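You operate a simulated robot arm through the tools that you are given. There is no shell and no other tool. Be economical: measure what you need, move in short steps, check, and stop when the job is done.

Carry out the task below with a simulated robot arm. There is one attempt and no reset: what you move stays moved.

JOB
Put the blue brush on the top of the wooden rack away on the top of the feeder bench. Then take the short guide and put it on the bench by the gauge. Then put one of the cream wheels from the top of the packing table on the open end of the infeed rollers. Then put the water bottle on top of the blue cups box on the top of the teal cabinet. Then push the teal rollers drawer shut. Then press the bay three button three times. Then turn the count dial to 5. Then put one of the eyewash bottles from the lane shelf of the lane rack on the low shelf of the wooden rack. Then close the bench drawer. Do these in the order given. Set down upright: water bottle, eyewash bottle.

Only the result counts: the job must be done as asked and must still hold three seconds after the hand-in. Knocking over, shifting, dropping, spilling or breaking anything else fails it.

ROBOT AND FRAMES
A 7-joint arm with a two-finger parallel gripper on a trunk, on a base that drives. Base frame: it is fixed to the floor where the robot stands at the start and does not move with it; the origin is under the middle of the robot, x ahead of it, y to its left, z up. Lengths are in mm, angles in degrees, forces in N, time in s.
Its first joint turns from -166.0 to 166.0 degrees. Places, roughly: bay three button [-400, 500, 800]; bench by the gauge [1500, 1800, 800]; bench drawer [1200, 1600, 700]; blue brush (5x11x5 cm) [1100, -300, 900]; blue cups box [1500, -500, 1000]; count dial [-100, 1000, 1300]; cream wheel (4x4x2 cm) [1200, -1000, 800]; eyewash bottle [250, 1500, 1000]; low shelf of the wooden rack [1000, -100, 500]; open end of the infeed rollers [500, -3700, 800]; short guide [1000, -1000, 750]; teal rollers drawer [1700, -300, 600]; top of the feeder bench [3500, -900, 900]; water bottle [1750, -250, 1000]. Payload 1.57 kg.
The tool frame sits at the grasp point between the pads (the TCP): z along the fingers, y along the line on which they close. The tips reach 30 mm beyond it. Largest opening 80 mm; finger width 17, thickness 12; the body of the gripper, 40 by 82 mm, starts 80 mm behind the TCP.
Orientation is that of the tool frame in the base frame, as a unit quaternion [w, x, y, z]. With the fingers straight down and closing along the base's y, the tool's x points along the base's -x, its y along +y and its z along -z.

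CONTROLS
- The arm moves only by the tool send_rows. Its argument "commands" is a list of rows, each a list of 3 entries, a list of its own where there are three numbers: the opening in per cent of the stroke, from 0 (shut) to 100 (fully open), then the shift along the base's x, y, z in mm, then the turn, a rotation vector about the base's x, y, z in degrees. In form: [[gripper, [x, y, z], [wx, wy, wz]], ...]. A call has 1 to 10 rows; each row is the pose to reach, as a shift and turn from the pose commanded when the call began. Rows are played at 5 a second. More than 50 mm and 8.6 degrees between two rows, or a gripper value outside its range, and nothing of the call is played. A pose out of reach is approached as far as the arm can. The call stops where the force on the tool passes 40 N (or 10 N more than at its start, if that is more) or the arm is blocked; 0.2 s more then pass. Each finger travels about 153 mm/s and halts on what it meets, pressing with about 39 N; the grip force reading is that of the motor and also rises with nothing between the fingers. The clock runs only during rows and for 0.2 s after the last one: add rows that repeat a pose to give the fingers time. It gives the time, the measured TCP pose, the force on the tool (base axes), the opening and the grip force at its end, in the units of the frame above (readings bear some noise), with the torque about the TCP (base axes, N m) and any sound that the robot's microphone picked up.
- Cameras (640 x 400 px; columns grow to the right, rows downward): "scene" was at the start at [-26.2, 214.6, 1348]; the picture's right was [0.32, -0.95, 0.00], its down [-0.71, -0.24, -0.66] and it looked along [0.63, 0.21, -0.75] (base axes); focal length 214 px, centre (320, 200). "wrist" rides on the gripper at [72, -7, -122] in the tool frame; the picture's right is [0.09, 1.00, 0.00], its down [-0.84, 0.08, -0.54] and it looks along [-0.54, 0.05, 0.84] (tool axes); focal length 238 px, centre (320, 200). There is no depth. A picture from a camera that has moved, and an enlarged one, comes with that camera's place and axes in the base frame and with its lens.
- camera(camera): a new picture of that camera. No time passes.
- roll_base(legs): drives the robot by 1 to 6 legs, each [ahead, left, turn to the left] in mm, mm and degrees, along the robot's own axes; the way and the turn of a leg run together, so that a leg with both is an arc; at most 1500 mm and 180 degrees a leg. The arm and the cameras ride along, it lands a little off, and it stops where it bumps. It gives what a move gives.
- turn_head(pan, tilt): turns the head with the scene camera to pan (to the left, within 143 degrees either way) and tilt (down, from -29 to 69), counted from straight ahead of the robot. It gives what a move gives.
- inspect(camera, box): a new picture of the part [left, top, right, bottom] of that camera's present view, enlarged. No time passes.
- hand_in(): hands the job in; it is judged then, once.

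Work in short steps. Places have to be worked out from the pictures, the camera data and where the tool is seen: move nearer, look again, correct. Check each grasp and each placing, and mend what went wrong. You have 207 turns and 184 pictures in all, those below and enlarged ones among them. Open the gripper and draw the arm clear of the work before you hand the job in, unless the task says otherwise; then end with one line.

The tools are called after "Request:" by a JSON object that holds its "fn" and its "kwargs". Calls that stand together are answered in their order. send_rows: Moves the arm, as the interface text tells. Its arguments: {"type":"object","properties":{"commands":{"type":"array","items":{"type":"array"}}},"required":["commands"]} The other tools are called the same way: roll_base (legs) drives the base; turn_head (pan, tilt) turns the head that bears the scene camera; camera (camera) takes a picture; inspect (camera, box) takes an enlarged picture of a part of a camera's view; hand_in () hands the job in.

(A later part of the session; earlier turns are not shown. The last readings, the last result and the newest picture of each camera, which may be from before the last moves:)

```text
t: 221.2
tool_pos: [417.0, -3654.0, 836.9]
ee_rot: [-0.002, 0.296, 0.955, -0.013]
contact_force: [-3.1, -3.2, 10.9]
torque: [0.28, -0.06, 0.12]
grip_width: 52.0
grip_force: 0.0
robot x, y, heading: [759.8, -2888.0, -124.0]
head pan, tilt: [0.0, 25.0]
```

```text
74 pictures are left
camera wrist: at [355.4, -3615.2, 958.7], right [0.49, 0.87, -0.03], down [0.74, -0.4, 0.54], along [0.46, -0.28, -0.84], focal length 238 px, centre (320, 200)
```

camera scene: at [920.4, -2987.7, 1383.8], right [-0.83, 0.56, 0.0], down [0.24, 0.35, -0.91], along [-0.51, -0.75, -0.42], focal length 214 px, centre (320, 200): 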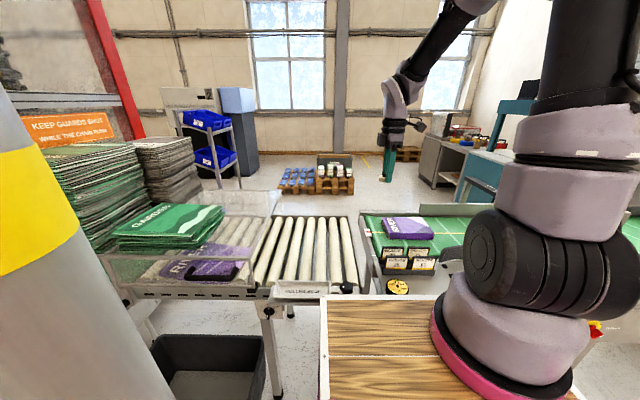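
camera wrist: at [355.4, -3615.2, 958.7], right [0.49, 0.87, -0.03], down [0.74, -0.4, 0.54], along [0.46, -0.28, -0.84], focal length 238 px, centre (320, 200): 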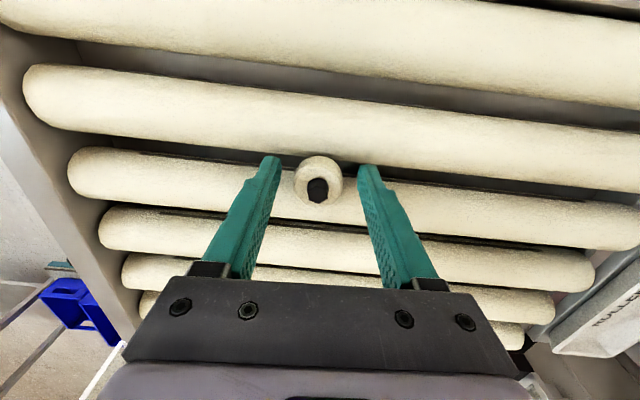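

Released. I rise straight up and check that the wheel stays.

Request:
{"fn": "send_rows", "kwargs": {"commands": [[70, [0, 0, 6], [0, 0, 0]], [70, [0, 0, 20], [0, 0, 0]], [70, [0, 0, 50], [0, 0, 0]], [100, [0, 0, 95], [0, 0, 0]], [100, [0, 0, 140], [0, 0, 0]], [100, [15, 22, 180], [0, 0, 0]], [100, [30, 44, 220], [0, 0, 0]]]}}

Request:
{"fn": "camera", "kwargs": {"camera": "wrist"}}

Request:
{"fn": "inspect", "kwargs": {"camera": "scene", "box": [240, 190, 400, 300]}}

```text
t: 222.8
tool_pos: [447.7, -3608.7, 1053.5]
ee_rot: [-0.002, 0.296, 0.955, -0.011]
contact_force: [-1.0, -0.4, -0.7]
torque: [0.01, -0.02, 0.04]
grip_width: 79.9
grip_force: 0.0
robot x, y, heading: [755.7, -2888.6, -124.1]
head pan, tilt: [0.0, 25.0]
```

```text
73 pictures are left
camera wrist: at [385.5, -3571.4, 1176.5], right [0.49, 0.87, -0.02], down [0.74, -0.4, 0.54], along [0.47, -0.28, -0.84], focal length 238 px, centre (320, 200)
```

wrist: 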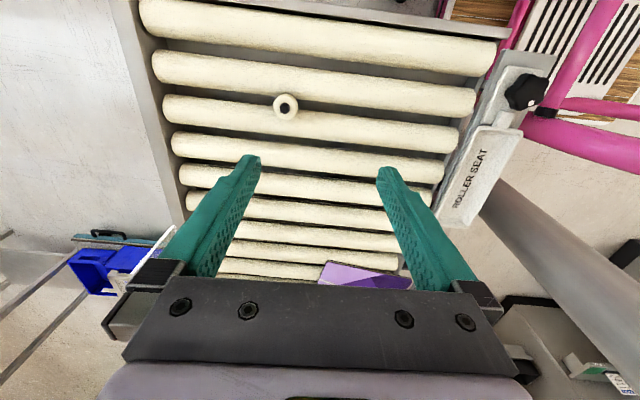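

```text
3.64 times, centred on (320, 245) of scene
camera zoom: at [920.2, -2988.0, 1383.7], right [-0.83, 0.56, 0.0], down [0.24, 0.35, -0.91], along [-0.51, -0.75, -0.42], focal length 780 px, centre (320, 36)
```

zoom: 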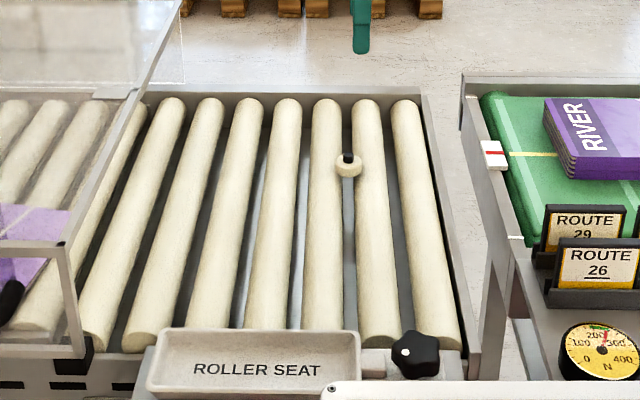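

The wheel sits flat between two rollers. Next is the water bottle: I pull the arm in, back down the aisle to the teal cabinet's side, and turn to face it.

Request:
{"fn": "send_rows", "kwargs": {"commands": [[100, [14, 21, 38], [0, 0, 0]], [100, [28, 42, 76], [0, 0, 0]], [100, [42, 63, 114], [0, 0, 0]], [100, [56, 84, 152], [0, 0, 0]], [100, [70, 105, 190], [0, 0, 0]], [100, [84, 126, 228], [0, 0, 0]], [100, [98, 147, 266], [0, 0, 0]], [100, [112, 168, 304], [0, 0, 0]]]}}

Request:
{"fn": "roll_base", "kwargs": {"legs": [[-1300, 0, 0], [-1130, 0, 0], [0, 0, -91]]}}

Request:
{"fn": "turn_head", "kwargs": {"pan": 0, "tilt": 25}}

Request:
{"fn": "camera", "kwargs": {"camera": "scene"}}

Request:
{"fn": "camera", "kwargs": {"camera": "wrist"}}

```text
t: 224.6
tool_pos: [555.9, -3439.6, 1358.3]
ee_rot: [-0.001, 0.296, 0.955, -0.011]
contact_force: [0.0, -0.2, 0.0]
torque: [0.08, -0.03, 0.0]
grip_width: 79.9
grip_force: 0.1
robot x, y, heading: [756.2, -2886.4, -123.9]
head pan, tilt: [0.0, 25.0]
```

```text
t: 239.0
tool_pos: [1555.1, -997.7, 1359.3]
ee_rot: [-0.006, 0.767, 0.642, -0.013]
contact_force: [-9.6, -8.8, -4.5]
torque: [0.81, -1.21, 0.77]
grip_width: 80.2
grip_force: 0.1
robot x, y, heading: [2139.5, -961.4, 168.7]
head pan, tilt: [0.0, 25.0]
stopped in leg 3: the force on the tool passed its limit at 177 N (the readings are from after the stop); the commanded pose is now the measured one
```

```text
t: 239.6
tool_pos: [1554.0, -999.1, 1360.6]
ee_rot: [-0.007, 0.767, 0.642, -0.012]
contact_force: [-12.8, -12.2, -3.2]
torque: [1.29, -1.61, 0.95]
grip_width: 80.0
grip_force: 0.0
robot x, y, heading: [2141.4, -961.3, 168.7]
head pan, tilt: [0.0, 25.0]
```

```text
71 pictures are left
camera scene: at [2109.8, -1150.0, 1383.6], right [0.2, 0.98, 0.0], down [0.41, -0.08, -0.91], along [-0.89, 0.18, -0.42], focal length 214 px, centre (320, 200)
```

scene: 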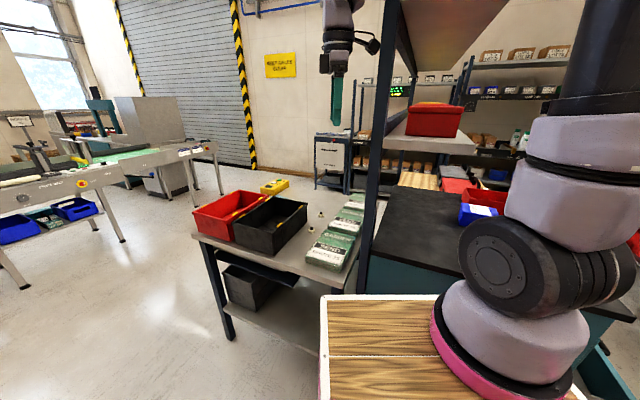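

```text
70 pictures are left
camera wrist: at [1563.4, -926.5, 1481.5], right [1.0, -0.09, -0.03], down [-0.06, -0.83, 0.55], along [-0.07, -0.55, -0.84], focal length 238 px, centre (320, 200)
```

wrist: 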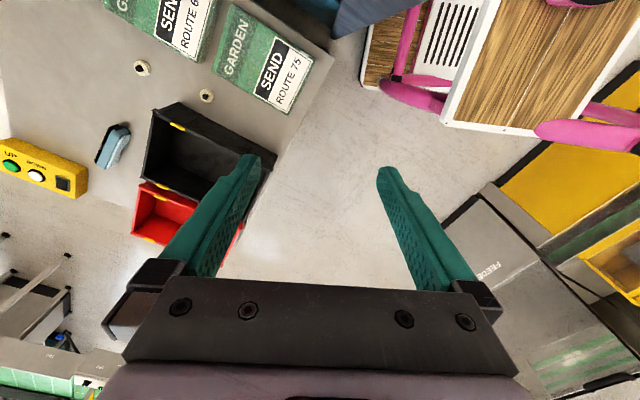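

During the turn the arm hit the tall rack's post. I turn back the way I came to free it, then check the rack. A better stance is the drawer side of the cabinet, facing it.

Request:
{"fn": "roll_base", "kwargs": {"legs": [[0, 0, 66]]}}

Request:
{"fn": "turn_head", "kwargs": {"pan": -75, "tilt": 15}}

Request:
{"fn": "camera", "kwargs": {"camera": "scene"}}

```text
t: 242.8
tool_pos: [1931.5, -1508.0, 1359.7]
ee_rot: [0.003, 0.299, 0.954, -0.014]
contact_force: [-0.1, 0.3, 0.0]
torque: [0.01, -0.01, 0.03]
grip_width: 79.9
grip_force: 0.0
robot x, y, heading: [2139.5, -957.7, -126.1]
head pan, tilt: [0.0, 25.0]
```

```text
t: 244.3
tool_pos: [1931.5, -1509.2, 1359.8]
ee_rot: [0.002, 0.299, 0.954, -0.014]
contact_force: [0.6, -0.8, -0.4]
torque: [-0.02, 0.03, 0.03]
grip_width: 80.1
grip_force: 0.1
robot x, y, heading: [2143.7, -959.0, -126.2]
head pan, tilt: [-75.0, 15.0]
```

```text
69 pictures are left
camera scene: at [2265.8, -958.5, 1400.0], right [0.36, 0.93, 0.0], down [0.24, -0.09, -0.97], along [-0.9, 0.34, -0.26], focal length 214 px, centre (320, 200)
```

scene: 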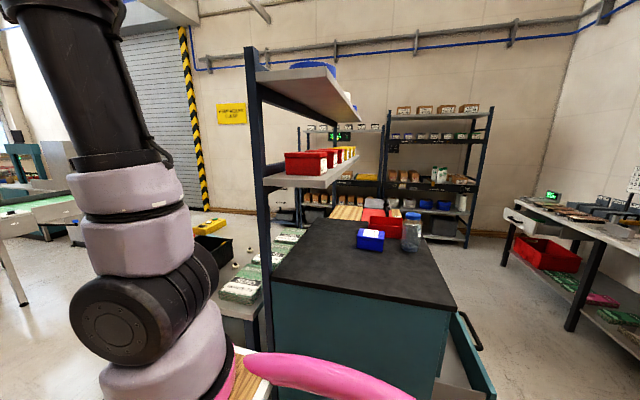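

The rack and its bins look in place. The box has a flat closed lid. I drive around to the drawer side.

Request:
{"fn": "roll_base", "kwargs": {"legs": [[0, 0, 1.5], [-880, 0, 0], [0, -830, 0]]}}

Request:
{"fn": "turn_head", "kwargs": {"pan": 0, "tilt": 35}}

Request:
{"fn": "camera", "kwargs": {"camera": "scene"}}

Request:
{"fn": "camera", "kwargs": {"camera": "wrist"}}

```text
t: 253.4
tool_pos: [1746.7, -325.0, 1359.6]
ee_rot: [0.002, 0.279, 0.96, -0.015]
contact_force: [-0.7, 0.0, -0.5]
torque: [0.01, -0.03, 0.01]
grip_width: 80.0
grip_force: 0.0
robot x, y, heading: [1930.3, 231.7, -123.5]
head pan, tilt: [-75.0, 15.0]
```

```text
t: 254.8
tool_pos: [1746.8, -325.1, 1360.6]
ee_rot: [0.001, 0.279, 0.96, -0.014]
contact_force: [0.3, -0.4, 0.1]
torque: [-0.01, -0.02, 0.02]
grip_width: 80.1
grip_force: 0.0
robot x, y, heading: [1935.1, 229.4, -123.8]
head pan, tilt: [0.0, 35.0]
```

```text
68 pictures are left
camera scene: at [2098.1, 135.2, 1368.0], right [-0.83, 0.55, 0.0], down [0.32, 0.48, -0.82], along [-0.45, -0.68, -0.57], focal length 214 px, centre (320, 200)
```

scene: 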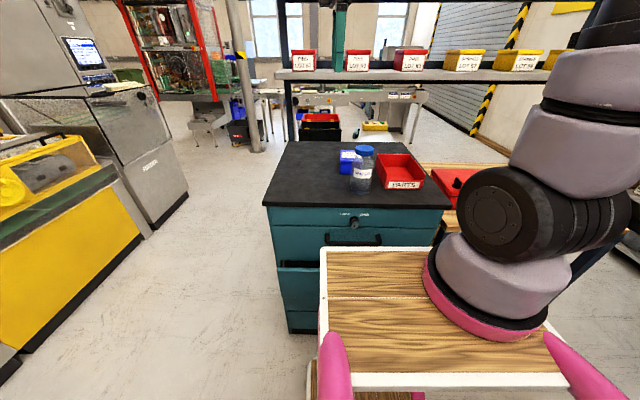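

```text
67 pictures are left
camera wrist: at [1682.1, -289.9, 1482.0], right [0.46, 0.89, -0.03], down [0.75, -0.37, 0.55], along [0.48, -0.27, -0.83], focal length 238 px, centre (320, 200)
```

wrist: 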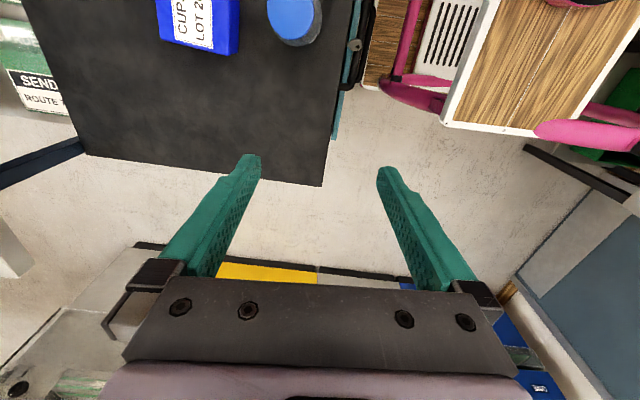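

I back 120 mm and shift 60 mm left for comfortable reach, then zoom in on the bottle and box.

Request:
{"fn": "roll_base", "kwargs": {"legs": [[-120, 0, -1], [0, 60, 0]]}}

Request:
{"fn": "inspect", "kwargs": {"camera": "scene", "box": [270, 100, 430, 210]}}

Request:
{"fn": "send_rows", "kwargs": {"commands": [[100, [0, 0, 0], [0, 0, -8.5]], [100, [0, 0, 0], [0, 0, -17]], [100, [0, 0, 0], [0, 0, -25.5]], [100, [0, 0, 0], [0, 0, -34]], [100, [0, 0, 0], [0, 0, -42.5]], [100, [0, 0, 0], [0, 0, -51]], [100, [0, 0, 0], [0, 0, -59.5]], [100, [0, 0, 0], [0, 0, -68]], [100, [0, 0, 0], [0, 0, -76.5]], [100, [0, 0, 0], [0, 0, -85]]]}}

Request:
{"fn": "camera", "kwargs": {"camera": "wrist"}}

```text
t: 256.6
tool_pos: [1853.1, -257.9, 1359.1]
ee_rot: [0.003, 0.287, 0.958, -0.014]
contact_force: [-0.1, 0.4, -0.3]
torque: [-0.02, 0.0, 0.01]
grip_width: 80.0
grip_force: 0.1
robot x, y, heading: [2051.6, 294.0, -124.4]
head pan, tilt: [0.0, 35.0]
```

```text
3.64 times, centred on (350, 155) of scene
camera zoom: at [2212.9, 198.2, 1368.0], right [-0.82, 0.57, 0.0], down [0.32, 0.47, -0.82], along [-0.46, -0.68, -0.57], focal length 780 px, centre (211, 364)
```

zoom: 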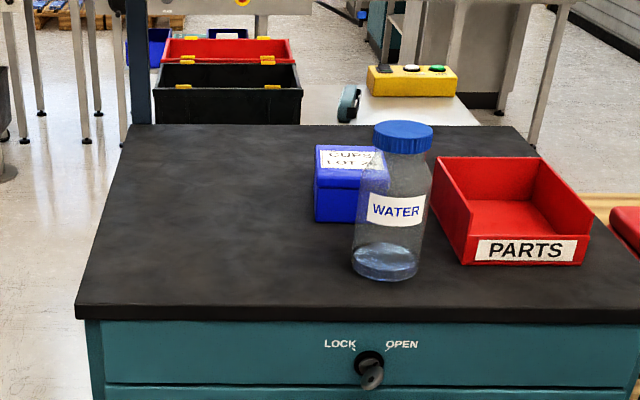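

```text
t: 258.9
tool_pos: [1853.5, -256.8, 1360.3]
ee_rot: [-0.008, 0.86, 0.51, -0.012]
contact_force: [-0.2, -0.7, -0.3]
torque: [0.02, -0.03, -0.01]
grip_width: 79.8
grip_force: 0.1
robot x, y, heading: [2046.1, 291.2, -124.3]
head pan, tilt: [0.0, 35.0]
```

```text
65 pictures are left
camera wrist: at [1885.2, -191.8, 1482.0], right [0.92, -0.39, -0.03], down [-0.32, -0.77, 0.55], along [-0.24, -0.5, -0.84], focal length 238 px, centre (320, 200)
```

wrist: 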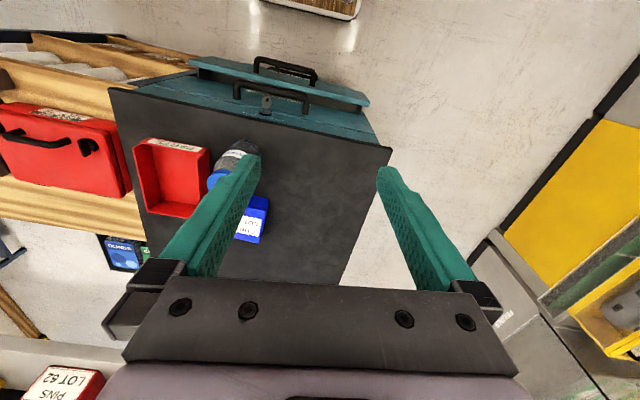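

The bottle stands near (1600,-340), cap top about z 1095, on a top at z≈943. The box is about (1565,-455). I finish the yaw and hover over the bottle.

Request:
{"fn": "send_rows", "kwargs": {"commands": [[100, [-37, -12, -18], [0, 0, -1]], [100, [-73, -24, -36], [0, 0, -2]], [100, [-109, -36, -54], [0, 0, -3]], [100, [-145, -48, -72], [0, 0, -4]], [100, [-181, -60, -90], [0, 0, -5]], [100, [-217, -71, -110], [0, 0, -5.7]], [100, [-253, -83, -130], [0, 0, -5.7]]]}}

Request:
{"fn": "camera", "kwargs": {"camera": "wrist"}}

Request:
{"fn": "inspect", "kwargs": {"camera": "scene", "box": [270, 100, 430, 210]}}

```text
t: 260.4
tool_pos: [1603.0, -339.8, 1230.3]
ee_rot: [-0.009, 0.883, 0.469, -0.011]
contact_force: [0.1, 0.4, 0.5]
torque: [-0.02, 0.06, -0.04]
grip_width: 79.8
grip_force: 0.2
robot x, y, heading: [2052.7, 296.3, -124.4]
head pan, tilt: [0.0, 35.0]
```

```text
64 pictures are left
camera wrist: at [1640.0, -278.3, 1352.5], right [0.88, -0.48, -0.03], down [-0.39, -0.74, 0.55], along [-0.29, -0.47, -0.83], focal length 238 px, centre (320, 200)
```

wrist: 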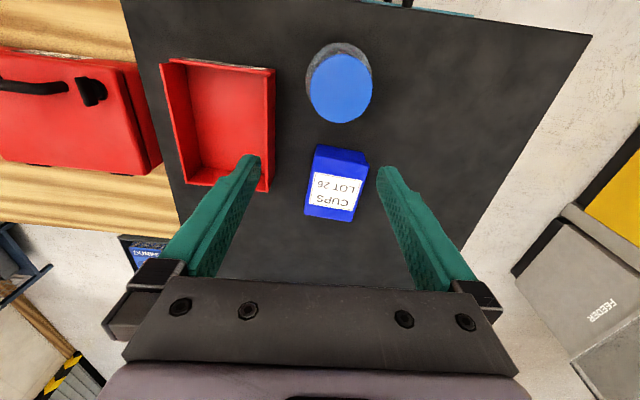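

```text
3.64 times, centred on (350, 155) of scene
camera zoom: at [2213.4, 198.5, 1367.9], right [-0.82, 0.57, 0.0], down [0.32, 0.47, -0.82], along [-0.46, -0.68, -0.57], focal length 780 px, centre (211, 364)
```

zoom: 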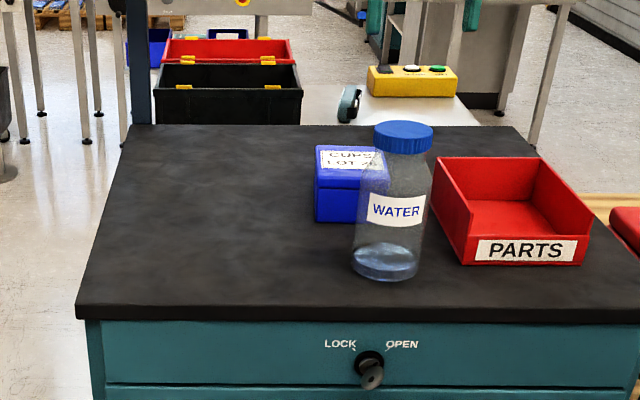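

The cap is centred at about (1633,-316), 62 mm across. I centre above it, stopping at z 1150.

Request:
{"fn": "send_rows", "kwargs": {"commands": [[100, [15, 12, -20], [0, 0, 0]], [100, [30, 24, -50], [0, 0, 0]], [100, [30, 24, -80], [0, 0, 0]]]}}

Request:
{"fn": "camera", "kwargs": {"camera": "wrist"}}

Request:
{"fn": "inspect", "kwargs": {"camera": "scene", "box": [270, 80, 430, 190]}}

```text
t: 261.2
tool_pos: [1630.7, -315.7, 1149.6]
ee_rot: [-0.009, 0.883, 0.469, -0.011]
contact_force: [1.4, -0.4, 1.0]
torque: [-0.01, 0.01, -0.02]
grip_width: 79.9
grip_force: 0.2
robot x, y, heading: [2045.2, 298.1, -124.5]
head pan, tilt: [0.0, 35.0]
```

```text
62 pictures are left
camera wrist: at [1668.4, -254.4, 1270.5], right [0.88, -0.48, -0.03], down [-0.39, -0.74, 0.55], along [-0.29, -0.47, -0.83], focal length 238 px, centre (320, 200)
```

wrist: 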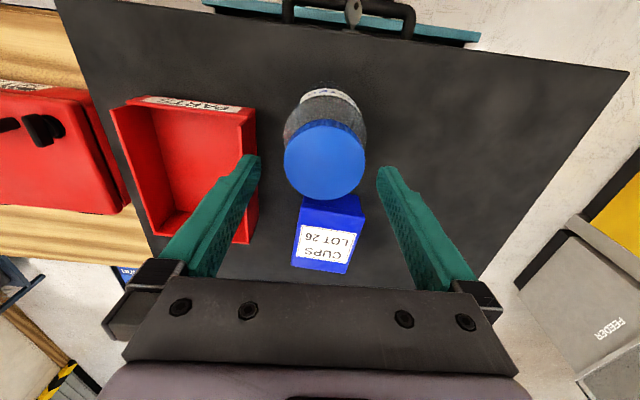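

```text
3.64 times, centred on (350, 135) of scene
camera zoom: at [2213.0, 198.4, 1368.0], right [-0.82, 0.57, 0.0], down [0.32, 0.47, -0.82], along [-0.46, -0.68, -0.57], focal length 780 px, centre (211, 436)
```

zoom: 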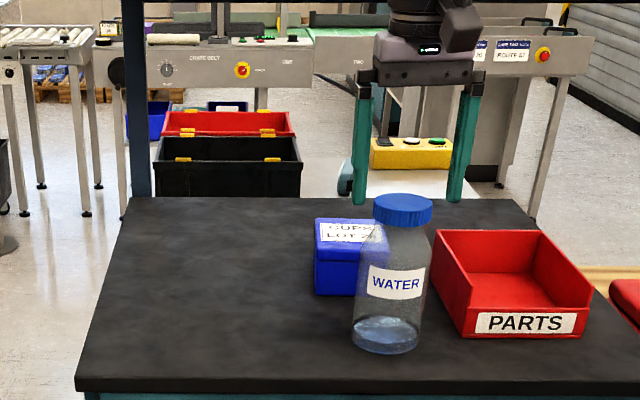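

Aligned within 3 mm. I descend to z≈1100 and close on the cap.

Request:
{"fn": "send_rows", "kwargs": {"commands": [[100, [2, -1, -20], [0, 0, 0]], [100, [2, -1, -38], [0, 0, 0]], [100, [2, -1, -50], [0, 0, 0]], [60, [2, -1, -50], [0, 0, 0]], [0, [2, -1, -50], [0, 0, 0]], [0, [2, -1, -50], [0, 0, 0]], [0, [2, -1, -50], [0, 0, 0]]]}}

Request:
{"fn": "inspect", "kwargs": {"camera": "scene", "box": [270, 80, 430, 190]}}

```text
t: 262.9
tool_pos: [1631.5, -316.9, 1099.2]
ee_rot: [-0.008, 0.883, 0.469, -0.011]
contact_force: [1.4, 0.2, 7.5]
torque: [0.04, 0.04, -0.01]
grip_width: 69.1
grip_force: 39.0
robot x, y, heading: [2050.0, 296.2, -124.6]
head pan, tilt: [0.0, 35.0]
```

```text
3.64 times, centred on (350, 135) of scene
camera zoom: at [2213.1, 198.3, 1368.0], right [-0.82, 0.57, 0.0], down [0.32, 0.47, -0.82], along [-0.46, -0.68, -0.57], focal length 780 px, centre (211, 436)
```

zoom: 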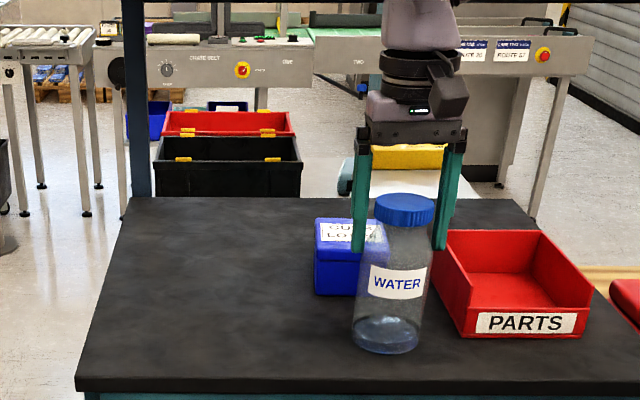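

The tips are on the bottle's shoulder (69 mm). I reopen and go 32 mm lower to grip the straight body.

Request:
{"fn": "send_rows", "kwargs": {"commands": [[100, [0, 0, 0], [0, 0, 0]], [100, [0, 0, 0], [0, 0, 0]], [100, [0, 0, -16], [0, 0, 0]], [100, [0, 0, -32], [0, 0, 0]], [60, [0, 0, -32], [0, 0, 0]], [0, [0, 0, -32], [0, 0, 0]], [0, [0, 0, -32], [0, 0, 0]], [0, [0, 0, -32], [0, 0, 0]]]}}

Request:
{"fn": "inspect", "kwargs": {"camera": "scene", "box": [270, 80, 430, 190]}}

```text
t: 264.6
tool_pos: [1632.3, -317.6, 1067.3]
ee_rot: [-0.009, 0.883, 0.469, -0.011]
contact_force: [1.4, -3.0, 6.5]
torque: [-0.36, -0.21, -0.01]
grip_width: 69.6
grip_force: 39.2
robot x, y, heading: [2048.5, 295.0, -124.2]
head pan, tilt: [0.0, 35.0]
```

```text
3.64 times, centred on (350, 135) of scene
camera zoom: at [2213.0, 198.2, 1368.0], right [-0.82, 0.57, 0.0], down [0.32, 0.47, -0.82], along [-0.46, -0.68, -0.57], focal length 780 px, centre (211, 436)
```

zoom: 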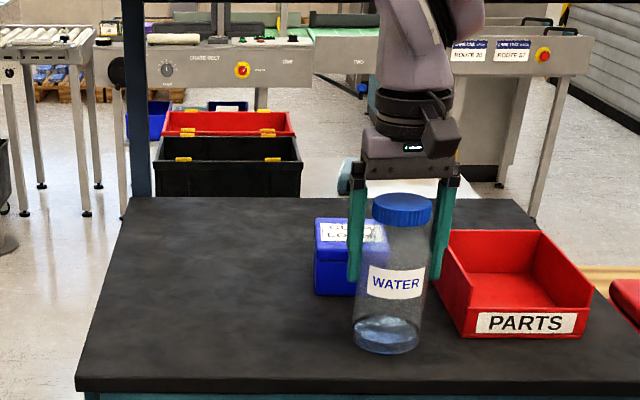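

Gripped on the body (69.6 mm). I lift 150 mm and check that the bottle comes up straight.

Request:
{"fn": "send_rows", "kwargs": {"commands": [[0, [0, 0, 10], [0, 0, 0]], [0, [0, 0, 40], [0, 0, 0]], [0, [0, 0, 80], [0, 0, 0]], [0, [0, 0, 120], [0, 0, 0]], [0, [0, 0, 160], [0, 0, 0]]]}}

Request:
{"fn": "camera", "kwargs": {"camera": "wrist"}}

Request:
{"fn": "inspect", "kwargs": {"camera": "scene", "box": [270, 60, 430, 170]}}

```text
t: 265.9
tool_pos: [1632.0, -313.9, 1228.2]
ee_rot: [-0.01, 0.883, 0.469, -0.01]
contact_force: [-0.7, 0.1, -1.8]
torque: [0.01, 0.01, -0.01]
grip_width: 69.6
grip_force: 39.0
robot x, y, heading: [2053.5, 295.1, -124.6]
head pan, tilt: [0.0, 35.0]
```

```text
58 pictures are left
camera wrist: at [1668.5, -252.2, 1350.0], right [0.88, -0.48, -0.03], down [-0.39, -0.74, 0.55], along [-0.28, -0.47, -0.84], focal length 238 px, centre (320, 200)
```

wrist: 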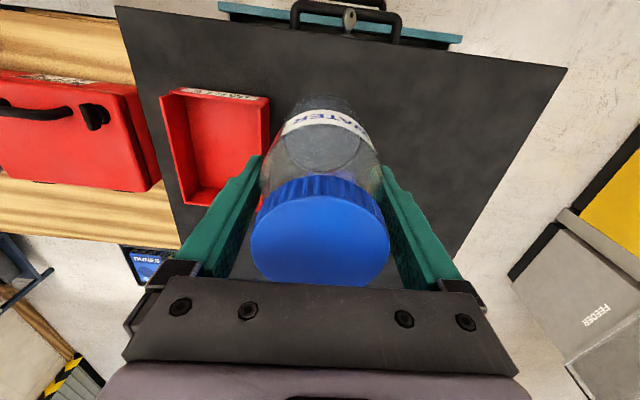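

```text
3.64 times, centred on (350, 115) of scene
camera zoom: at [2212.7, 197.9, 1368.0], right [-0.82, 0.57, 0.0], down [0.32, 0.47, -0.82], along [-0.46, -0.68, -0.57], focal length 780 px, centre (211, 509)
```

zoom: 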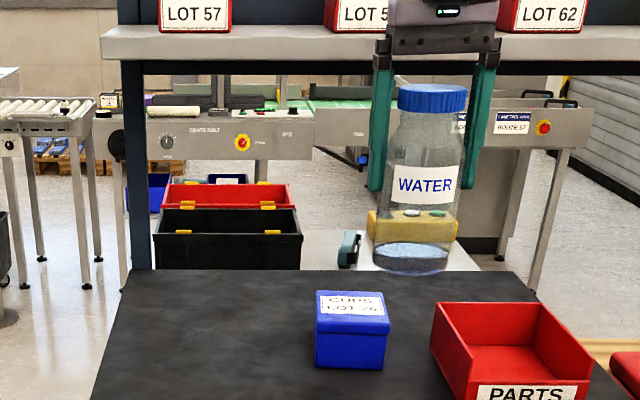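

The bottle hangs upright, and the lid centre is near (1563,-455, 1017). I move over it.

Request:
{"fn": "send_rows", "kwargs": {"commands": [[0, [-17, -35, 0], [0, 0, 0]], [0, [-35, -71, 0], [0, 0, 0]], [0, [-52, -106, 0], [0, 0, 0]], [0, [-69, -141, -10], [0, 0, 0]], [0, [-69, -141, -40], [0, 0, 0]]]}}

Request:
{"fn": "camera", "kwargs": {"camera": "wrist"}}

Request:
{"fn": "inspect", "kwargs": {"camera": "scene", "box": [270, 70, 430, 180]}}

```text
t: 267.1
tool_pos: [1565.2, -456.5, 1189.8]
ee_rot: [-0.009, 0.883, 0.47, -0.012]
contact_force: [-0.5, 0.1, -0.6]
torque: [-0.02, 0.01, -0.02]
grip_width: 69.8
grip_force: 38.3
robot x, y, heading: [2046.2, 291.6, -124.5]
head pan, tilt: [0.0, 35.0]
```

```text
56 pictures are left
camera wrist: at [1602.9, -395.2, 1311.3], right [0.88, -0.48, -0.03], down [-0.39, -0.74, 0.55], along [-0.28, -0.47, -0.83], focal length 238 px, centre (320, 200)
```

wrist: 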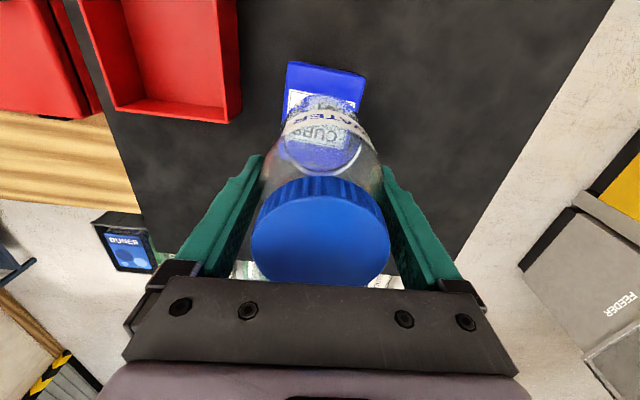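

```text
3.64 times, centred on (350, 125) of scene
camera zoom: at [2213.0, 198.4, 1368.0], right [-0.82, 0.57, 0.0], down [0.32, 0.47, -0.82], along [-0.46, -0.68, -0.57], focal length 780 px, centre (211, 473)
```

zoom: 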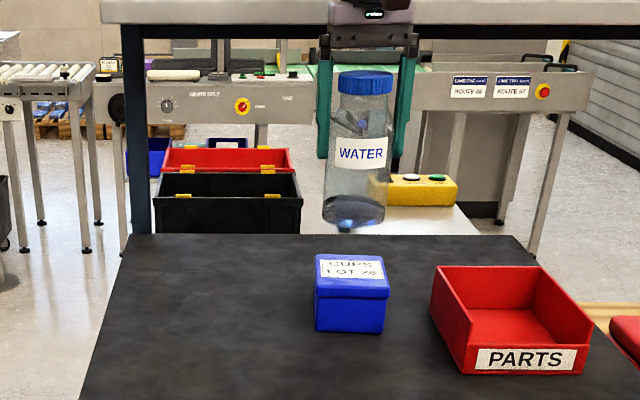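

Aligned with the lid within about 5 mm. I nudge 4 mm and lower in small steps.

Request:
{"fn": "send_rows", "kwargs": {"commands": [[0, [3, -2, -15], [0, 0, 0]], [0, [3, -2, -28], [0, 0, 0]], [0, [3, -2, -34], [0, 0, 0]], [0, [3, -2, -39], [0, 0, 0]], [0, [3, -2, -43], [0, 0, 0]], [0, [3, -2, -46], [0, 0, 0]], [0, [3, -2, -49], [0, 0, 0]], [0, [3, -2, -52], [0, 0, 0]], [0, [3, -2, -55], [0, 0, 0]], [0, [3, -2, -58], [0, 0, 0]]]}}

Request:
{"fn": "inspect", "kwargs": {"camera": "scene", "box": [270, 70, 430, 180]}}

```text
t: 269.2
tool_pos: [1568.1, -460.0, 1131.0]
ee_rot: [-0.009, 0.883, 0.469, -0.012]
contact_force: [-0.3, -0.6, -1.3]
torque: [0.01, 0.01, 0.0]
grip_width: 69.5
grip_force: 39.0
robot x, y, heading: [2047.1, 296.5, -124.6]
head pan, tilt: [0.0, 35.0]
```

```text
3.64 times, centred on (350, 125) of scene
camera zoom: at [2212.9, 198.2, 1368.0], right [-0.82, 0.57, 0.0], down [0.32, 0.47, -0.82], along [-0.46, -0.68, -0.57], focal length 780 px, centre (211, 473)
```

zoom: 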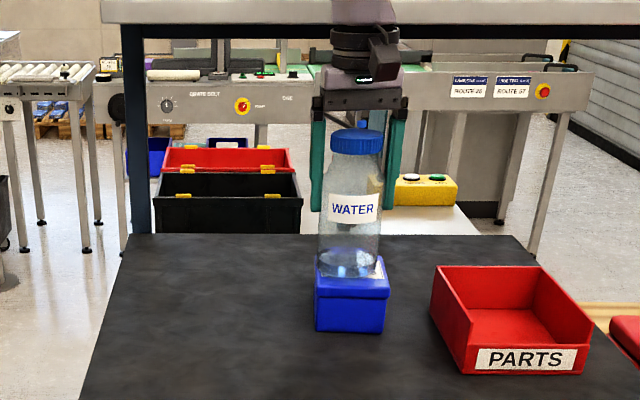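

Nearly there, with no contact force yet. I continue in 3 mm steps.

Request:
{"fn": "send_rows", "kwargs": {"commands": [[0, [0, 0, -3], [0, 0, 0]], [0, [0, 0, -6], [0, 0, 0]], [0, [0, 0, -9], [0, 0, 0]], [0, [0, 0, -12], [0, 0, 0]], [0, [0, 0, -15], [0, 0, 0]], [0, [0, 0, -18], [0, 0, 0]], [0, [0, 0, -21], [0, 0, 0]]]}}

Request:
{"fn": "inspect", "kwargs": {"camera": "scene", "box": [270, 70, 430, 180]}}

```text
t: 270.1
tool_pos: [1565.6, -460.5, 1128.1]
ee_rot: [-0.005, 0.883, 0.469, -0.016]
contact_force: [-1.2, -0.1, 10.0]
torque: [-0.19, -0.25, -0.01]
grip_width: 69.6
grip_force: 39.1
robot x, y, heading: [2047.1, 294.1, -124.5]
head pan, tilt: [0.0, 35.0]
stopped in row 4: the force on the tool passed its limit at 43 N (the readings are from after the stop); the commanded pose is now the measured one
```

```text
3.64 times, centred on (350, 125) of scene
camera zoom: at [2213.1, 198.5, 1368.0], right [-0.82, 0.57, 0.0], down [0.32, 0.47, -0.82], along [-0.46, -0.68, -0.57], focal length 780 px, centre (211, 473)
```

zoom: 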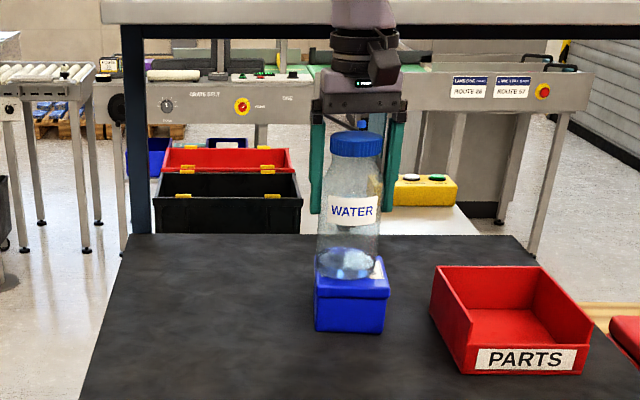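

The bottle is on the lid. I open and rise.

Request:
{"fn": "send_rows", "kwargs": {"commands": [[88, [0, 0, 1], [0, 0, 0]], [94, [0, 0, 1], [0, 0, 0]], [100, [0, 0, 1], [0, 0, 0]], [100, [0, 0, 1], [0, 0, 0]], [100, [0, 0, 30], [0, 0, 0]], [100, [0, 0, 70], [0, 0, 0]], [100, [0, 0, 110], [0, 0, 0]], [100, [15, 22, 140], [0, 0, 0]], [100, [40, 58, 150], [0, 0, 0]]]}}

Request:
{"fn": "inspect", "kwargs": {"camera": "scene", "box": [270, 70, 430, 180]}}

Request:
{"fn": "camera", "kwargs": {"camera": "wrist"}}

```text
t: 272.1
tool_pos: [1605.2, -403.1, 1275.4]
ee_rot: [-0.008, 0.883, 0.469, -0.014]
contact_force: [-0.3, 0.0, -1.3]
torque: [0.05, -0.04, -0.01]
grip_width: 79.8
grip_force: 0.0
robot x, y, heading: [2053.3, 299.3, -124.6]
head pan, tilt: [0.0, 35.0]
```

```text
3.64 times, centred on (350, 125) of scene
camera zoom: at [2212.5, 197.5, 1368.0], right [-0.82, 0.57, 0.0], down [0.32, 0.47, -0.82], along [-0.46, -0.68, -0.57], focal length 780 px, centre (211, 473)
```

zoom: 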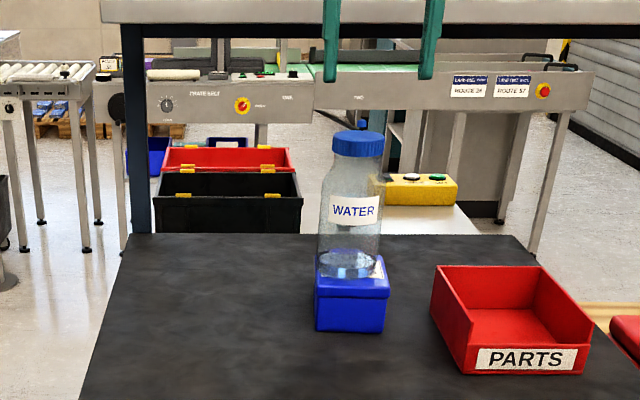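

```text
51 pictures are left
camera wrist: at [1644.2, -340.3, 1396.7], right [0.88, -0.48, -0.03], down [-0.39, -0.74, 0.55], along [-0.29, -0.47, -0.83], focal length 238 px, centre (320, 200)
```

wrist: 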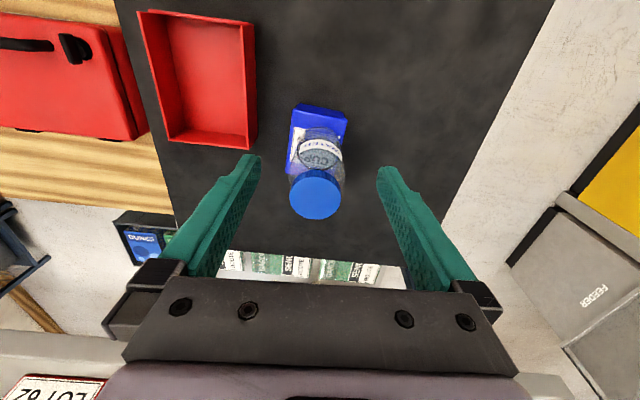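

The bottle stands upright on the cups box. Next is the drawer: I back up and shift right, so that the camera can see it past my own deck.

Request:
{"fn": "roll_base", "kwargs": {"legs": [[-110, 0, 0], [0, -200, 0]]}}

Request:
{"fn": "turn_head", "kwargs": {"pan": 15, "tilt": 45}}

Request:
{"fn": "camera", "kwargs": {"camera": "scene"}}

```text
t: 274.5
tool_pos: [1500.0, -197.0, 1275.0]
ee_rot: [-0.007, 0.884, 0.467, -0.015]
contact_force: [-0.7, 0.1, 0.2]
torque: [0.01, 0.01, 0.01]
grip_width: 80.2
grip_force: 0.0
robot x, y, heading: [1944.1, 504.7, -124.6]
head pan, tilt: [0.0, 35.0]
```

```text
t: 275.2
tool_pos: [1500.2, -195.1, 1275.8]
ee_rot: [-0.007, 0.884, 0.468, -0.014]
contact_force: [-0.5, -1.0, -0.9]
torque: [-0.01, 0.03, 0.01]
grip_width: 80.1
grip_force: 0.1
robot x, y, heading: [1943.9, 501.1, -125.1]
head pan, tilt: [15.0, 45.0]
```

```text
50 pictures are left
camera scene: at [2130.7, 399.6, 1353.2], right [-0.94, 0.34, 0.0], down [0.24, 0.67, -0.71], along [-0.24, -0.67, -0.71], focal length 214 px, centre (320, 200)
```

scene: 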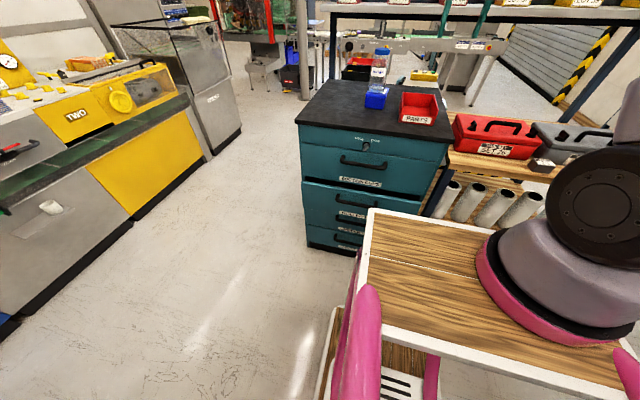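

The drawer seems less open than before. I zoom in.

Request:
{"fn": "inspect", "kwargs": {"camera": "scene", "box": [280, 70, 480, 260]}}

```text
2.11 times, centred on (380, 165) of scene
camera zoom: at [2130.7, 399.6, 1353.2], right [-0.94, 0.34, 0.0], down [0.24, 0.67, -0.71], along [-0.24, -0.67, -0.71], focal length 452 px, centre (194, 274)
```

zoom: 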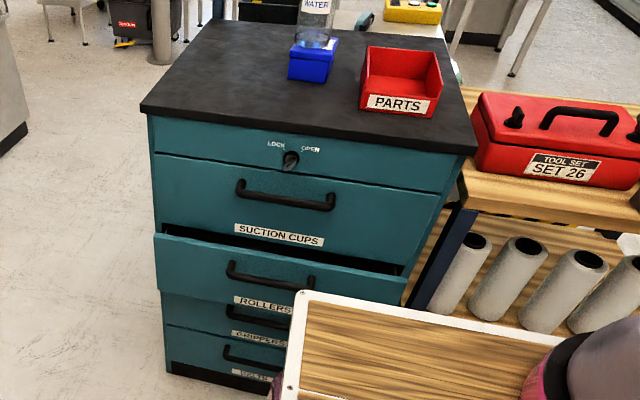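

The ROLLERS drawer still stands out by some 70 mm. I'll push it with closed fingertips, tilted forward, on the panel left of its handle. First I move over there at safe height.

Request:
{"fn": "send_rows", "kwargs": {"commands": [[50, [47, -1, 0], [-4.5, 3.1, 0]], [0, [94, -2, 0], [-9, 6.3, 0]], [0, [141, -3, 0], [-13.5, 9.5, 0]], [0, [188, -4, 0], [-18, 12.6, 0]], [0, [236, -5, 0], [-22.5, 15.7, 0]], [0, [283, -6, 0], [-27, 18.9, 0]], [0, [330, -8, 0], [-31.5, 22, 0]], [0, [377, -9, 0], [-36, 25.2, 0]], [0, [424, -10, 0], [-41, 28.5, 0]]]}}

Request:
{"fn": "send_rows", "kwargs": {"commands": [[0, [0, 0, -48], [0, 0, 0]], [0, [0, 0, -96], [0, 0, 0]], [0, [0, 0, -144], [0, 0, 0]], [0, [0, 0, -192], [0, 0, 0]], [0, [0, 0, -240], [0, 0, 0]], [0, [0, 0, -288], [0, 0, 0]], [0, [0, 0, -336], [0, 0, 0]], [0, [0, 0, -384], [0, 0, 0]], [0, [0, 0, -432], [0, 0, 0]], [0, [0, 0, -480], [0, 0, 0]]]}}

Request:
{"fn": "camera", "kwargs": {"camera": "scene"}}

```text
t: 277.2
tool_pos: [1923.1, -204.5, 1277.6]
ee_rot: [0.188, 0.8, 0.417, -0.388]
contact_force: [-0.8, -0.1, -0.4]
torque: [-0.01, -0.07, 0.07]
grip_width: 0.0
grip_force: 21.5
robot x, y, heading: [1943.8, 504.9, -124.5]
head pan, tilt: [15.0, 45.0]
```

```text
t: 279.4
tool_pos: [1923.8, -206.8, 796.6]
ee_rot: [0.189, 0.8, 0.417, -0.388]
contact_force: [-0.2, -0.7, 0.2]
torque: [-0.04, -0.02, 0.01]
grip_width: 0.0
grip_force: 21.4
robot x, y, heading: [1946.5, 501.5, -124.7]
head pan, tilt: [15.0, 45.0]
```

```text
48 pictures are left
camera scene: at [2130.9, 399.8, 1353.2], right [-0.94, 0.34, 0.0], down [0.24, 0.67, -0.71], along [-0.24, -0.67, -0.71], focal length 214 px, centre (320, 200)
```

scene: 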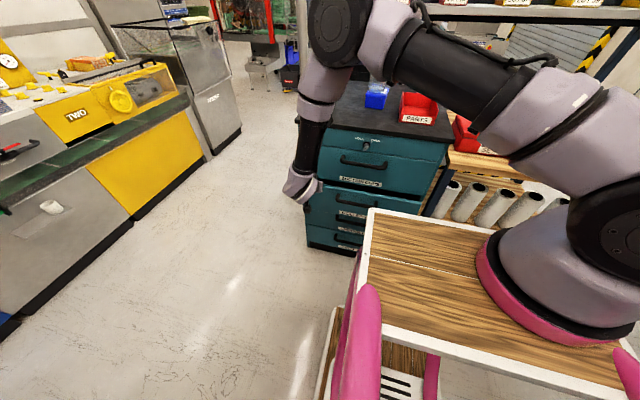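

I lower to the panel's height, then push toward the cabinet in steps until it resists.

Request:
{"fn": "send_rows", "kwargs": {"commands": [[0, [6, -4, -45], [0, 0, 0]], [0, [12, -9, -90], [0, 0, 0]], [0, [12, -9, -130], [0, 0, 0]], [0, [12, -9, -167], [0, 0, 0]], [0, [-5, -34, -167], [0, 0, 0]], [0, [-16, -50, -167], [0, 0, 0]], [0, [-28, -67, -167], [0, 0, 0]], [0, [-39, -83, -167], [0, 0, 0]], [0, [-50, -99, -167], [0, 0, 0]], [0, [-62, -116, -167], [0, 0, 0]]]}}

Request:
{"fn": "camera", "kwargs": {"camera": "scene"}}

```text
t: 281.6
tool_pos: [1863.8, -322.9, 629.1]
ee_rot: [0.188, 0.8, 0.418, -0.388]
contact_force: [-0.5, -0.2, -0.9]
torque: [-0.01, -0.01, -0.05]
grip_width: 0.0
grip_force: 21.8
robot x, y, heading: [1944.6, 498.4, -124.8]
head pan, tilt: [15.0, 45.0]
```

```text
47 pictures are left
camera scene: at [2131.0, 399.6, 1353.1], right [-0.94, 0.34, 0.0], down [0.24, 0.67, -0.71], along [-0.24, -0.67, -0.71], focal length 214 px, centre (320, 200)
```

scene: 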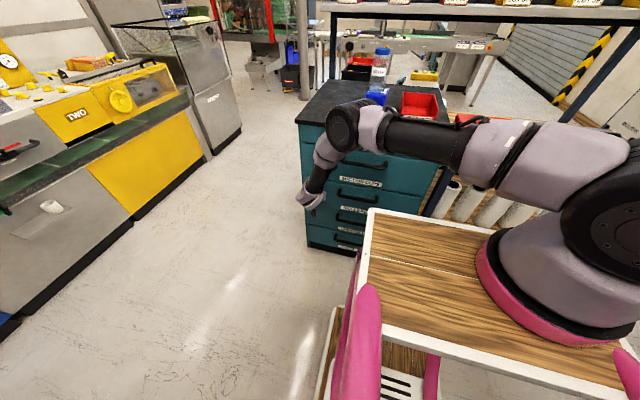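

No resistance yet at tip u≈775. I keep pushing.

Request:
{"fn": "send_rows", "kwargs": {"commands": [[0, [-6, -8, 0], [0, 0, 0]], [0, [-11, -16, 0], [0, 0, 0]], [0, [-17, -25, 0], [0, 0, 0]], [0, [-23, -33, 0], [0, 0, 0]], [0, [-28, -41, 0], [0, 0, 0]], [0, [-34, -49, 0], [0, 0, 0]], [0, [-40, -57, 0], [0, 0, 0]], [0, [-46, -66, 0], [0, 0, 0]]]}}

Request:
{"fn": "inspect", "kwargs": {"camera": "scene", "box": [280, 70, 480, 260]}}

```text
t: 282.4
tool_pos: [1852.8, -337.5, 626.0]
ee_rot: [0.186, 0.801, 0.42, -0.384]
contact_force: [6.6, 7.6, 6.1]
torque: [-0.09, 0.05, 0.11]
grip_width: 0.0
grip_force: 21.6
robot x, y, heading: [1947.5, 503.2, -124.8]
head pan, tilt: [15.0, 45.0]
stopped in row 3: the force on the tool passed its limit at 76 N (the readings are from after the stop); the commanded pose is now the measured one
```

```text
2.11 times, centred on (380, 165) of scene
camera zoom: at [2131.2, 400.3, 1353.2], right [-0.94, 0.33, 0.0], down [0.24, 0.67, -0.71], along [-0.24, -0.67, -0.71], focal length 452 px, centre (194, 274)
```

zoom: 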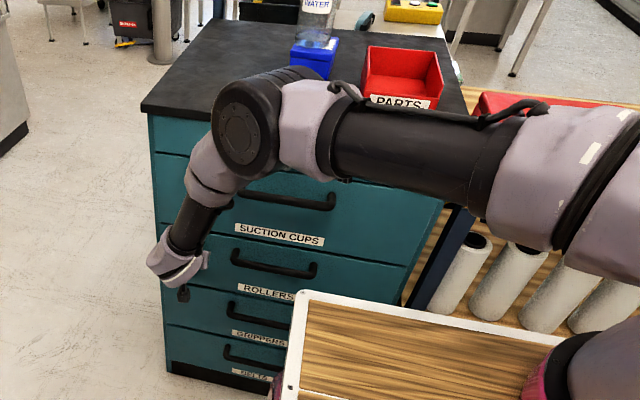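

The ROLLERS drawer is flush now. I back the arm off and up, then check.

Request:
{"fn": "send_rows", "kwargs": {"commands": [[0, [17, 25, 0], [0, 0, 0]], [0, [40, 58, 10], [0, 0, 0]], [0, [60, 85, 45], [0, 0, 0]], [0, [70, 100, 90], [0, 0, 0]], [0, [70, 100, 138], [0, 0, 0]], [0, [70, 100, 186], [0, 0, 0]], [0, [70, 100, 234], [0, 0, 0]], [0, [70, 100, 282], [0, 0, 0]], [0, [70, 100, 330], [0, 0, 0]], [0, [70, 100, 378], [0, 0, 0]]]}}

Request:
{"fn": "send_rows", "kwargs": {"commands": [[0, [0, 0, 45], [5, -3.5, 0]], [0, [0, 0, 90], [10, -7, 0]], [0, [0, 0, 135], [15, -10.5, 0]], [0, [0, 0, 180], [20, -14, 0]], [0, [0, 0, 225], [25, -17.5, 0]], [0, [0, 0, 270], [30, -21, 0]], [0, [0, 0, 300], [36, -25, 0]], [0, [0, 0, 330], [41, -28.5, 0]]]}}

Request:
{"fn": "inspect", "kwargs": {"camera": "scene", "box": [280, 70, 480, 260]}}

```text
t: 284.6
tool_pos: [1926.2, -238.6, 1002.2]
ee_rot: [0.185, 0.802, 0.419, -0.384]
contact_force: [0.6, 0.7, -0.3]
torque: [0.01, 0.01, 0.01]
grip_width: 0.0
grip_force: 21.1
robot x, y, heading: [1947.3, 502.1, -124.6]
head pan, tilt: [15.0, 45.0]
```

```text
t: 286.4
tool_pos: [1921.2, -238.9, 1334.8]
ee_rot: [-0.008, 0.883, 0.468, -0.009]
contact_force: [1.2, -0.4, 0.3]
torque: [-0.03, 0.0, 0.02]
grip_width: 0.3
grip_force: 21.8
robot x, y, heading: [1950.5, 502.6, -124.8]
head pan, tilt: [15.0, 45.0]
```

```text
2.11 times, centred on (380, 165) of scene
camera zoom: at [2131.1, 400.1, 1353.2], right [-0.94, 0.33, 0.0], down [0.24, 0.67, -0.71], along [-0.24, -0.67, -0.71], focal length 452 px, centre (194, 274)
```

zoom: 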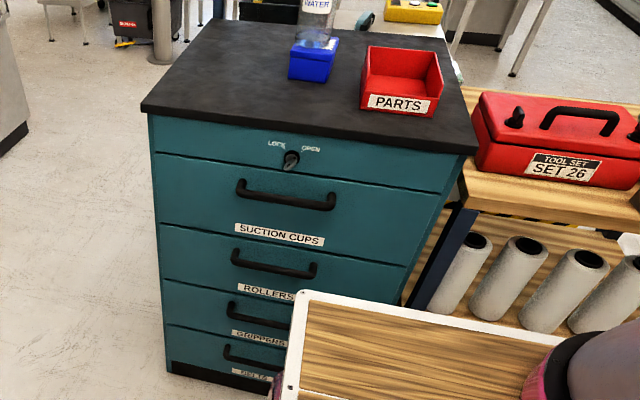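

The drawer is shut and the bottle still stands. Now I go to the lane rack: I recentre the arm, drive out of the aisle, and turn to face the rack.

Request:
{"fn": "send_rows", "kwargs": {"commands": [[0, [-41, 28, 0], [0, 0, 0]], [0, [-82, 57, 0], [0, 0, 0]], [0, [-123, 86, 0], [0, 0, 0]], [0, [-164, 114, 0], [0, 0, 0]], [0, [-205, 143, 0], [0, 0, 0]], [0, [-246, 171, 0], [0, 0, 0]], [0, [-230, 215, 0], [0, 0, 0]], [0, [-210, 255, 0], [0, 0, 0]]]}}

Request:
{"fn": "roll_base", "kwargs": {"legs": [[130, 0, 0], [0, -1000, 0], [0, 0, -90]]}}

Request:
{"fn": "turn_head", "kwargs": {"pan": 30, "tilt": 20}}

Request:
{"fn": "camera", "kwargs": {"camera": "scene"}}

```text
refused: row 2 steps farther than a row can; nothing moved
```

```text
t: 296.5
tool_pos: [301.9, 1049.6, 1334.7]
ee_rot: [-0.014, 0.946, -0.324, -0.002]
contact_force: [0.0, -0.2, -0.3]
torque: [0.0, 0.01, -0.02]
grip_width: 0.0
grip_force: 21.3
robot x, y, heading: [1036.7, 977.0, 141.8]
head pan, tilt: [15.0, 45.0]
```

```text
t: 297.4
tool_pos: [300.7, 1049.2, 1335.0]
ee_rot: [-0.013, 0.946, -0.324, -0.001]
contact_force: [0.1, -0.9, -0.5]
torque: [0.04, 0.03, -0.02]
grip_width: 0.0
grip_force: 21.3
robot x, y, heading: [1038.5, 975.9, 141.8]
head pan, tilt: [30.0, 20.0]
```

```text
44 pictures are left
camera scene: at [907.9, 780.1, 1391.8], right [0.14, 0.99, 0.0], down [0.34, -0.05, -0.94], along [-0.93, 0.14, -0.34], focal length 214 px, centre (320, 200)
```

scene: 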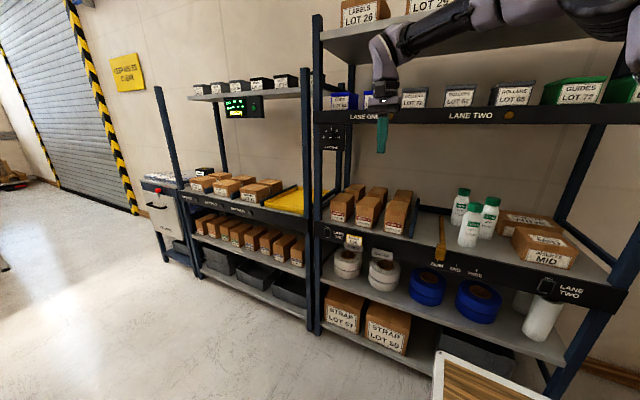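

I zoom in on the panels: the dial and the bay beam.

Request:
{"fn": "inspect", "kwargs": {"camera": "scene", "box": [140, 70, 400, 250]}}

Request:
{"fn": "inspect", "kwargs": {"camera": "scene", "box": [310, 90, 400, 160]}}

```text
2.22 times, centred on (270, 160) of scene
camera zoom: at [907.9, 780.1, 1391.8], right [0.14, 0.99, 0.0], down [0.34, -0.05, -0.94], along [-0.93, 0.14, -0.34], focal length 477 px, centre (431, 289)
```

zoom: 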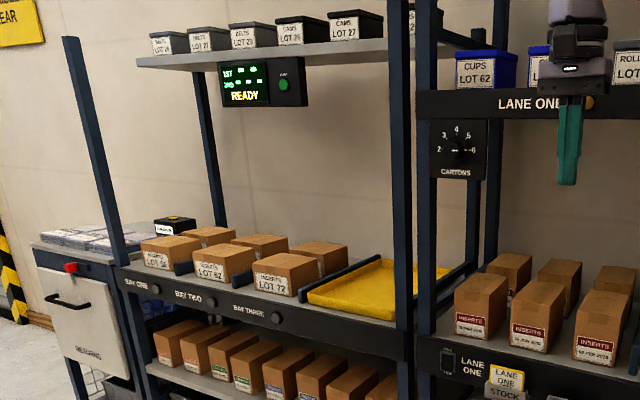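

```text
5.71 times, centred on (355, 125) of scene
camera zoom: at [907.9, 780.1, 1391.8], right [0.14, 0.99, 0.0], down [0.34, -0.05, -0.94], along [-0.93, 0.14, -0.34], focal length 1226 px, centre (120, 629)
```

zoom: 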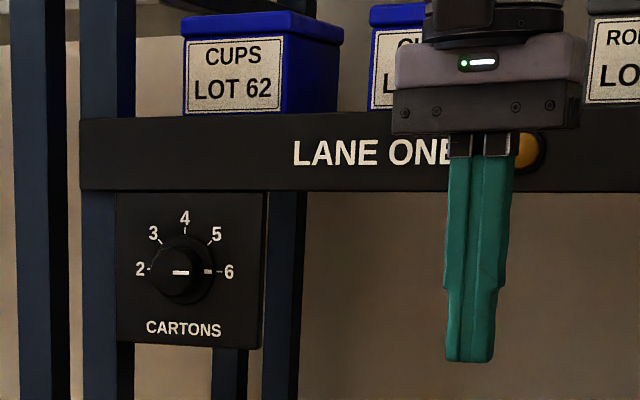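

The dial is the CARTONS knob, near (-100,980,1328). The bay three button is near (-377,533,855). I centre and tuck the arm, then drive to the button.

Request:
{"fn": "send_rows", "kwargs": {"commands": [[0, [36, 26, 0], [0, 0, 0]], [0, [73, 51, 0], [0, 0, 0]], [0, [110, 77, 0], [0, 0, 0]], [0, [146, 103, 0], [0, 0, 0]], [0, [183, 129, 0], [0, 0, 0]], [0, [220, 154, 0], [0, 0, 0]], [0, [256, 180, 0], [0, 0, 0]]]}}

Request:
{"fn": "roll_base", "kwargs": {"legs": [[0, 0, 3], [165, 0, 0], [0, 1170, 0]]}}

Request:
{"fn": "turn_head", "kwargs": {"pan": 0, "tilt": 30}}

Request:
{"fn": "camera", "kwargs": {"camera": "scene"}}

```text
t: 299.0
tool_pos: [560.1, 1229.1, 1333.3]
ee_rot: [-0.014, 0.946, -0.324, -0.001]
contact_force: [-0.2, 0.5, 0.3]
torque: [0.03, -0.06, 0.0]
grip_width: 0.0
grip_force: 21.2
robot x, y, heading: [1043.1, 977.9, 141.9]
head pan, tilt: [30.0, 20.0]
```

```text
t: 306.5
tool_pos: [-272.7, 319.9, 1334.3]
ee_rot: [-0.013, 0.955, -0.296, -0.001]
contact_force: [0.2, 0.3, 0.7]
torque: [0.02, 0.02, -0.01]
grip_width: 0.1
grip_force: 21.6
robot x, y, heading: [222.9, 100.2, 144.8]
head pan, tilt: [30.0, 20.0]
```

```text
t: 307.4
tool_pos: [-271.8, 321.8, 1334.4]
ee_rot: [-0.013, 0.955, -0.297, 0.0]
contact_force: [0.3, 0.6, 0.8]
torque: [0.02, -0.01, -0.02]
grip_width: 0.0
grip_force: 20.7
robot x, y, heading: [222.5, 97.4, 144.6]
head pan, tilt: [0.0, 30.0]
```

```text
41 pictures are left
camera scene: at [119.3, -64.4, 1375.8], right [0.57, 0.82, 0.0], down [0.41, -0.29, -0.87], along [-0.71, 0.5, -0.5], focal length 214 px, centre (320, 200)
```

scene: 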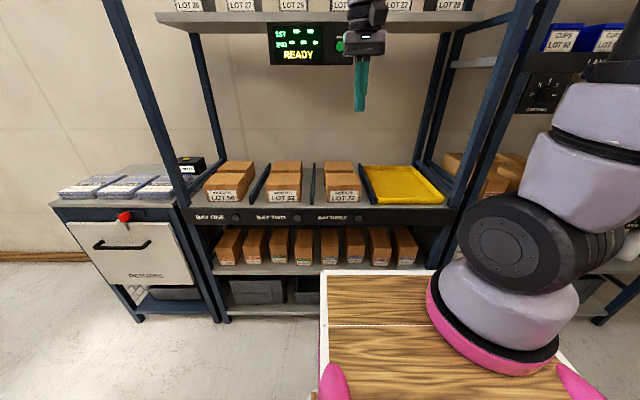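

I zoom on the button.

Request:
{"fn": "inspect", "kwargs": {"camera": "scene", "box": [270, 190, 400, 250]}}

```text
4.92 times, centred on (335, 220) of scene
camera zoom: at [119.3, -64.4, 1375.8], right [0.57, 0.82, 0.0], down [0.41, -0.29, -0.87], along [-0.71, 0.5, -0.5], focal length 1056 px, centre (246, 102)
```

zoom: 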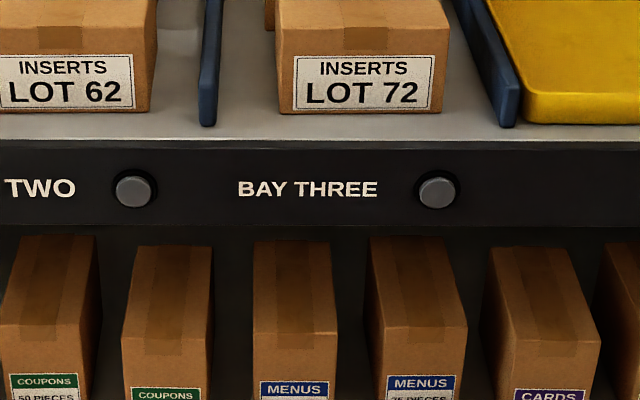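

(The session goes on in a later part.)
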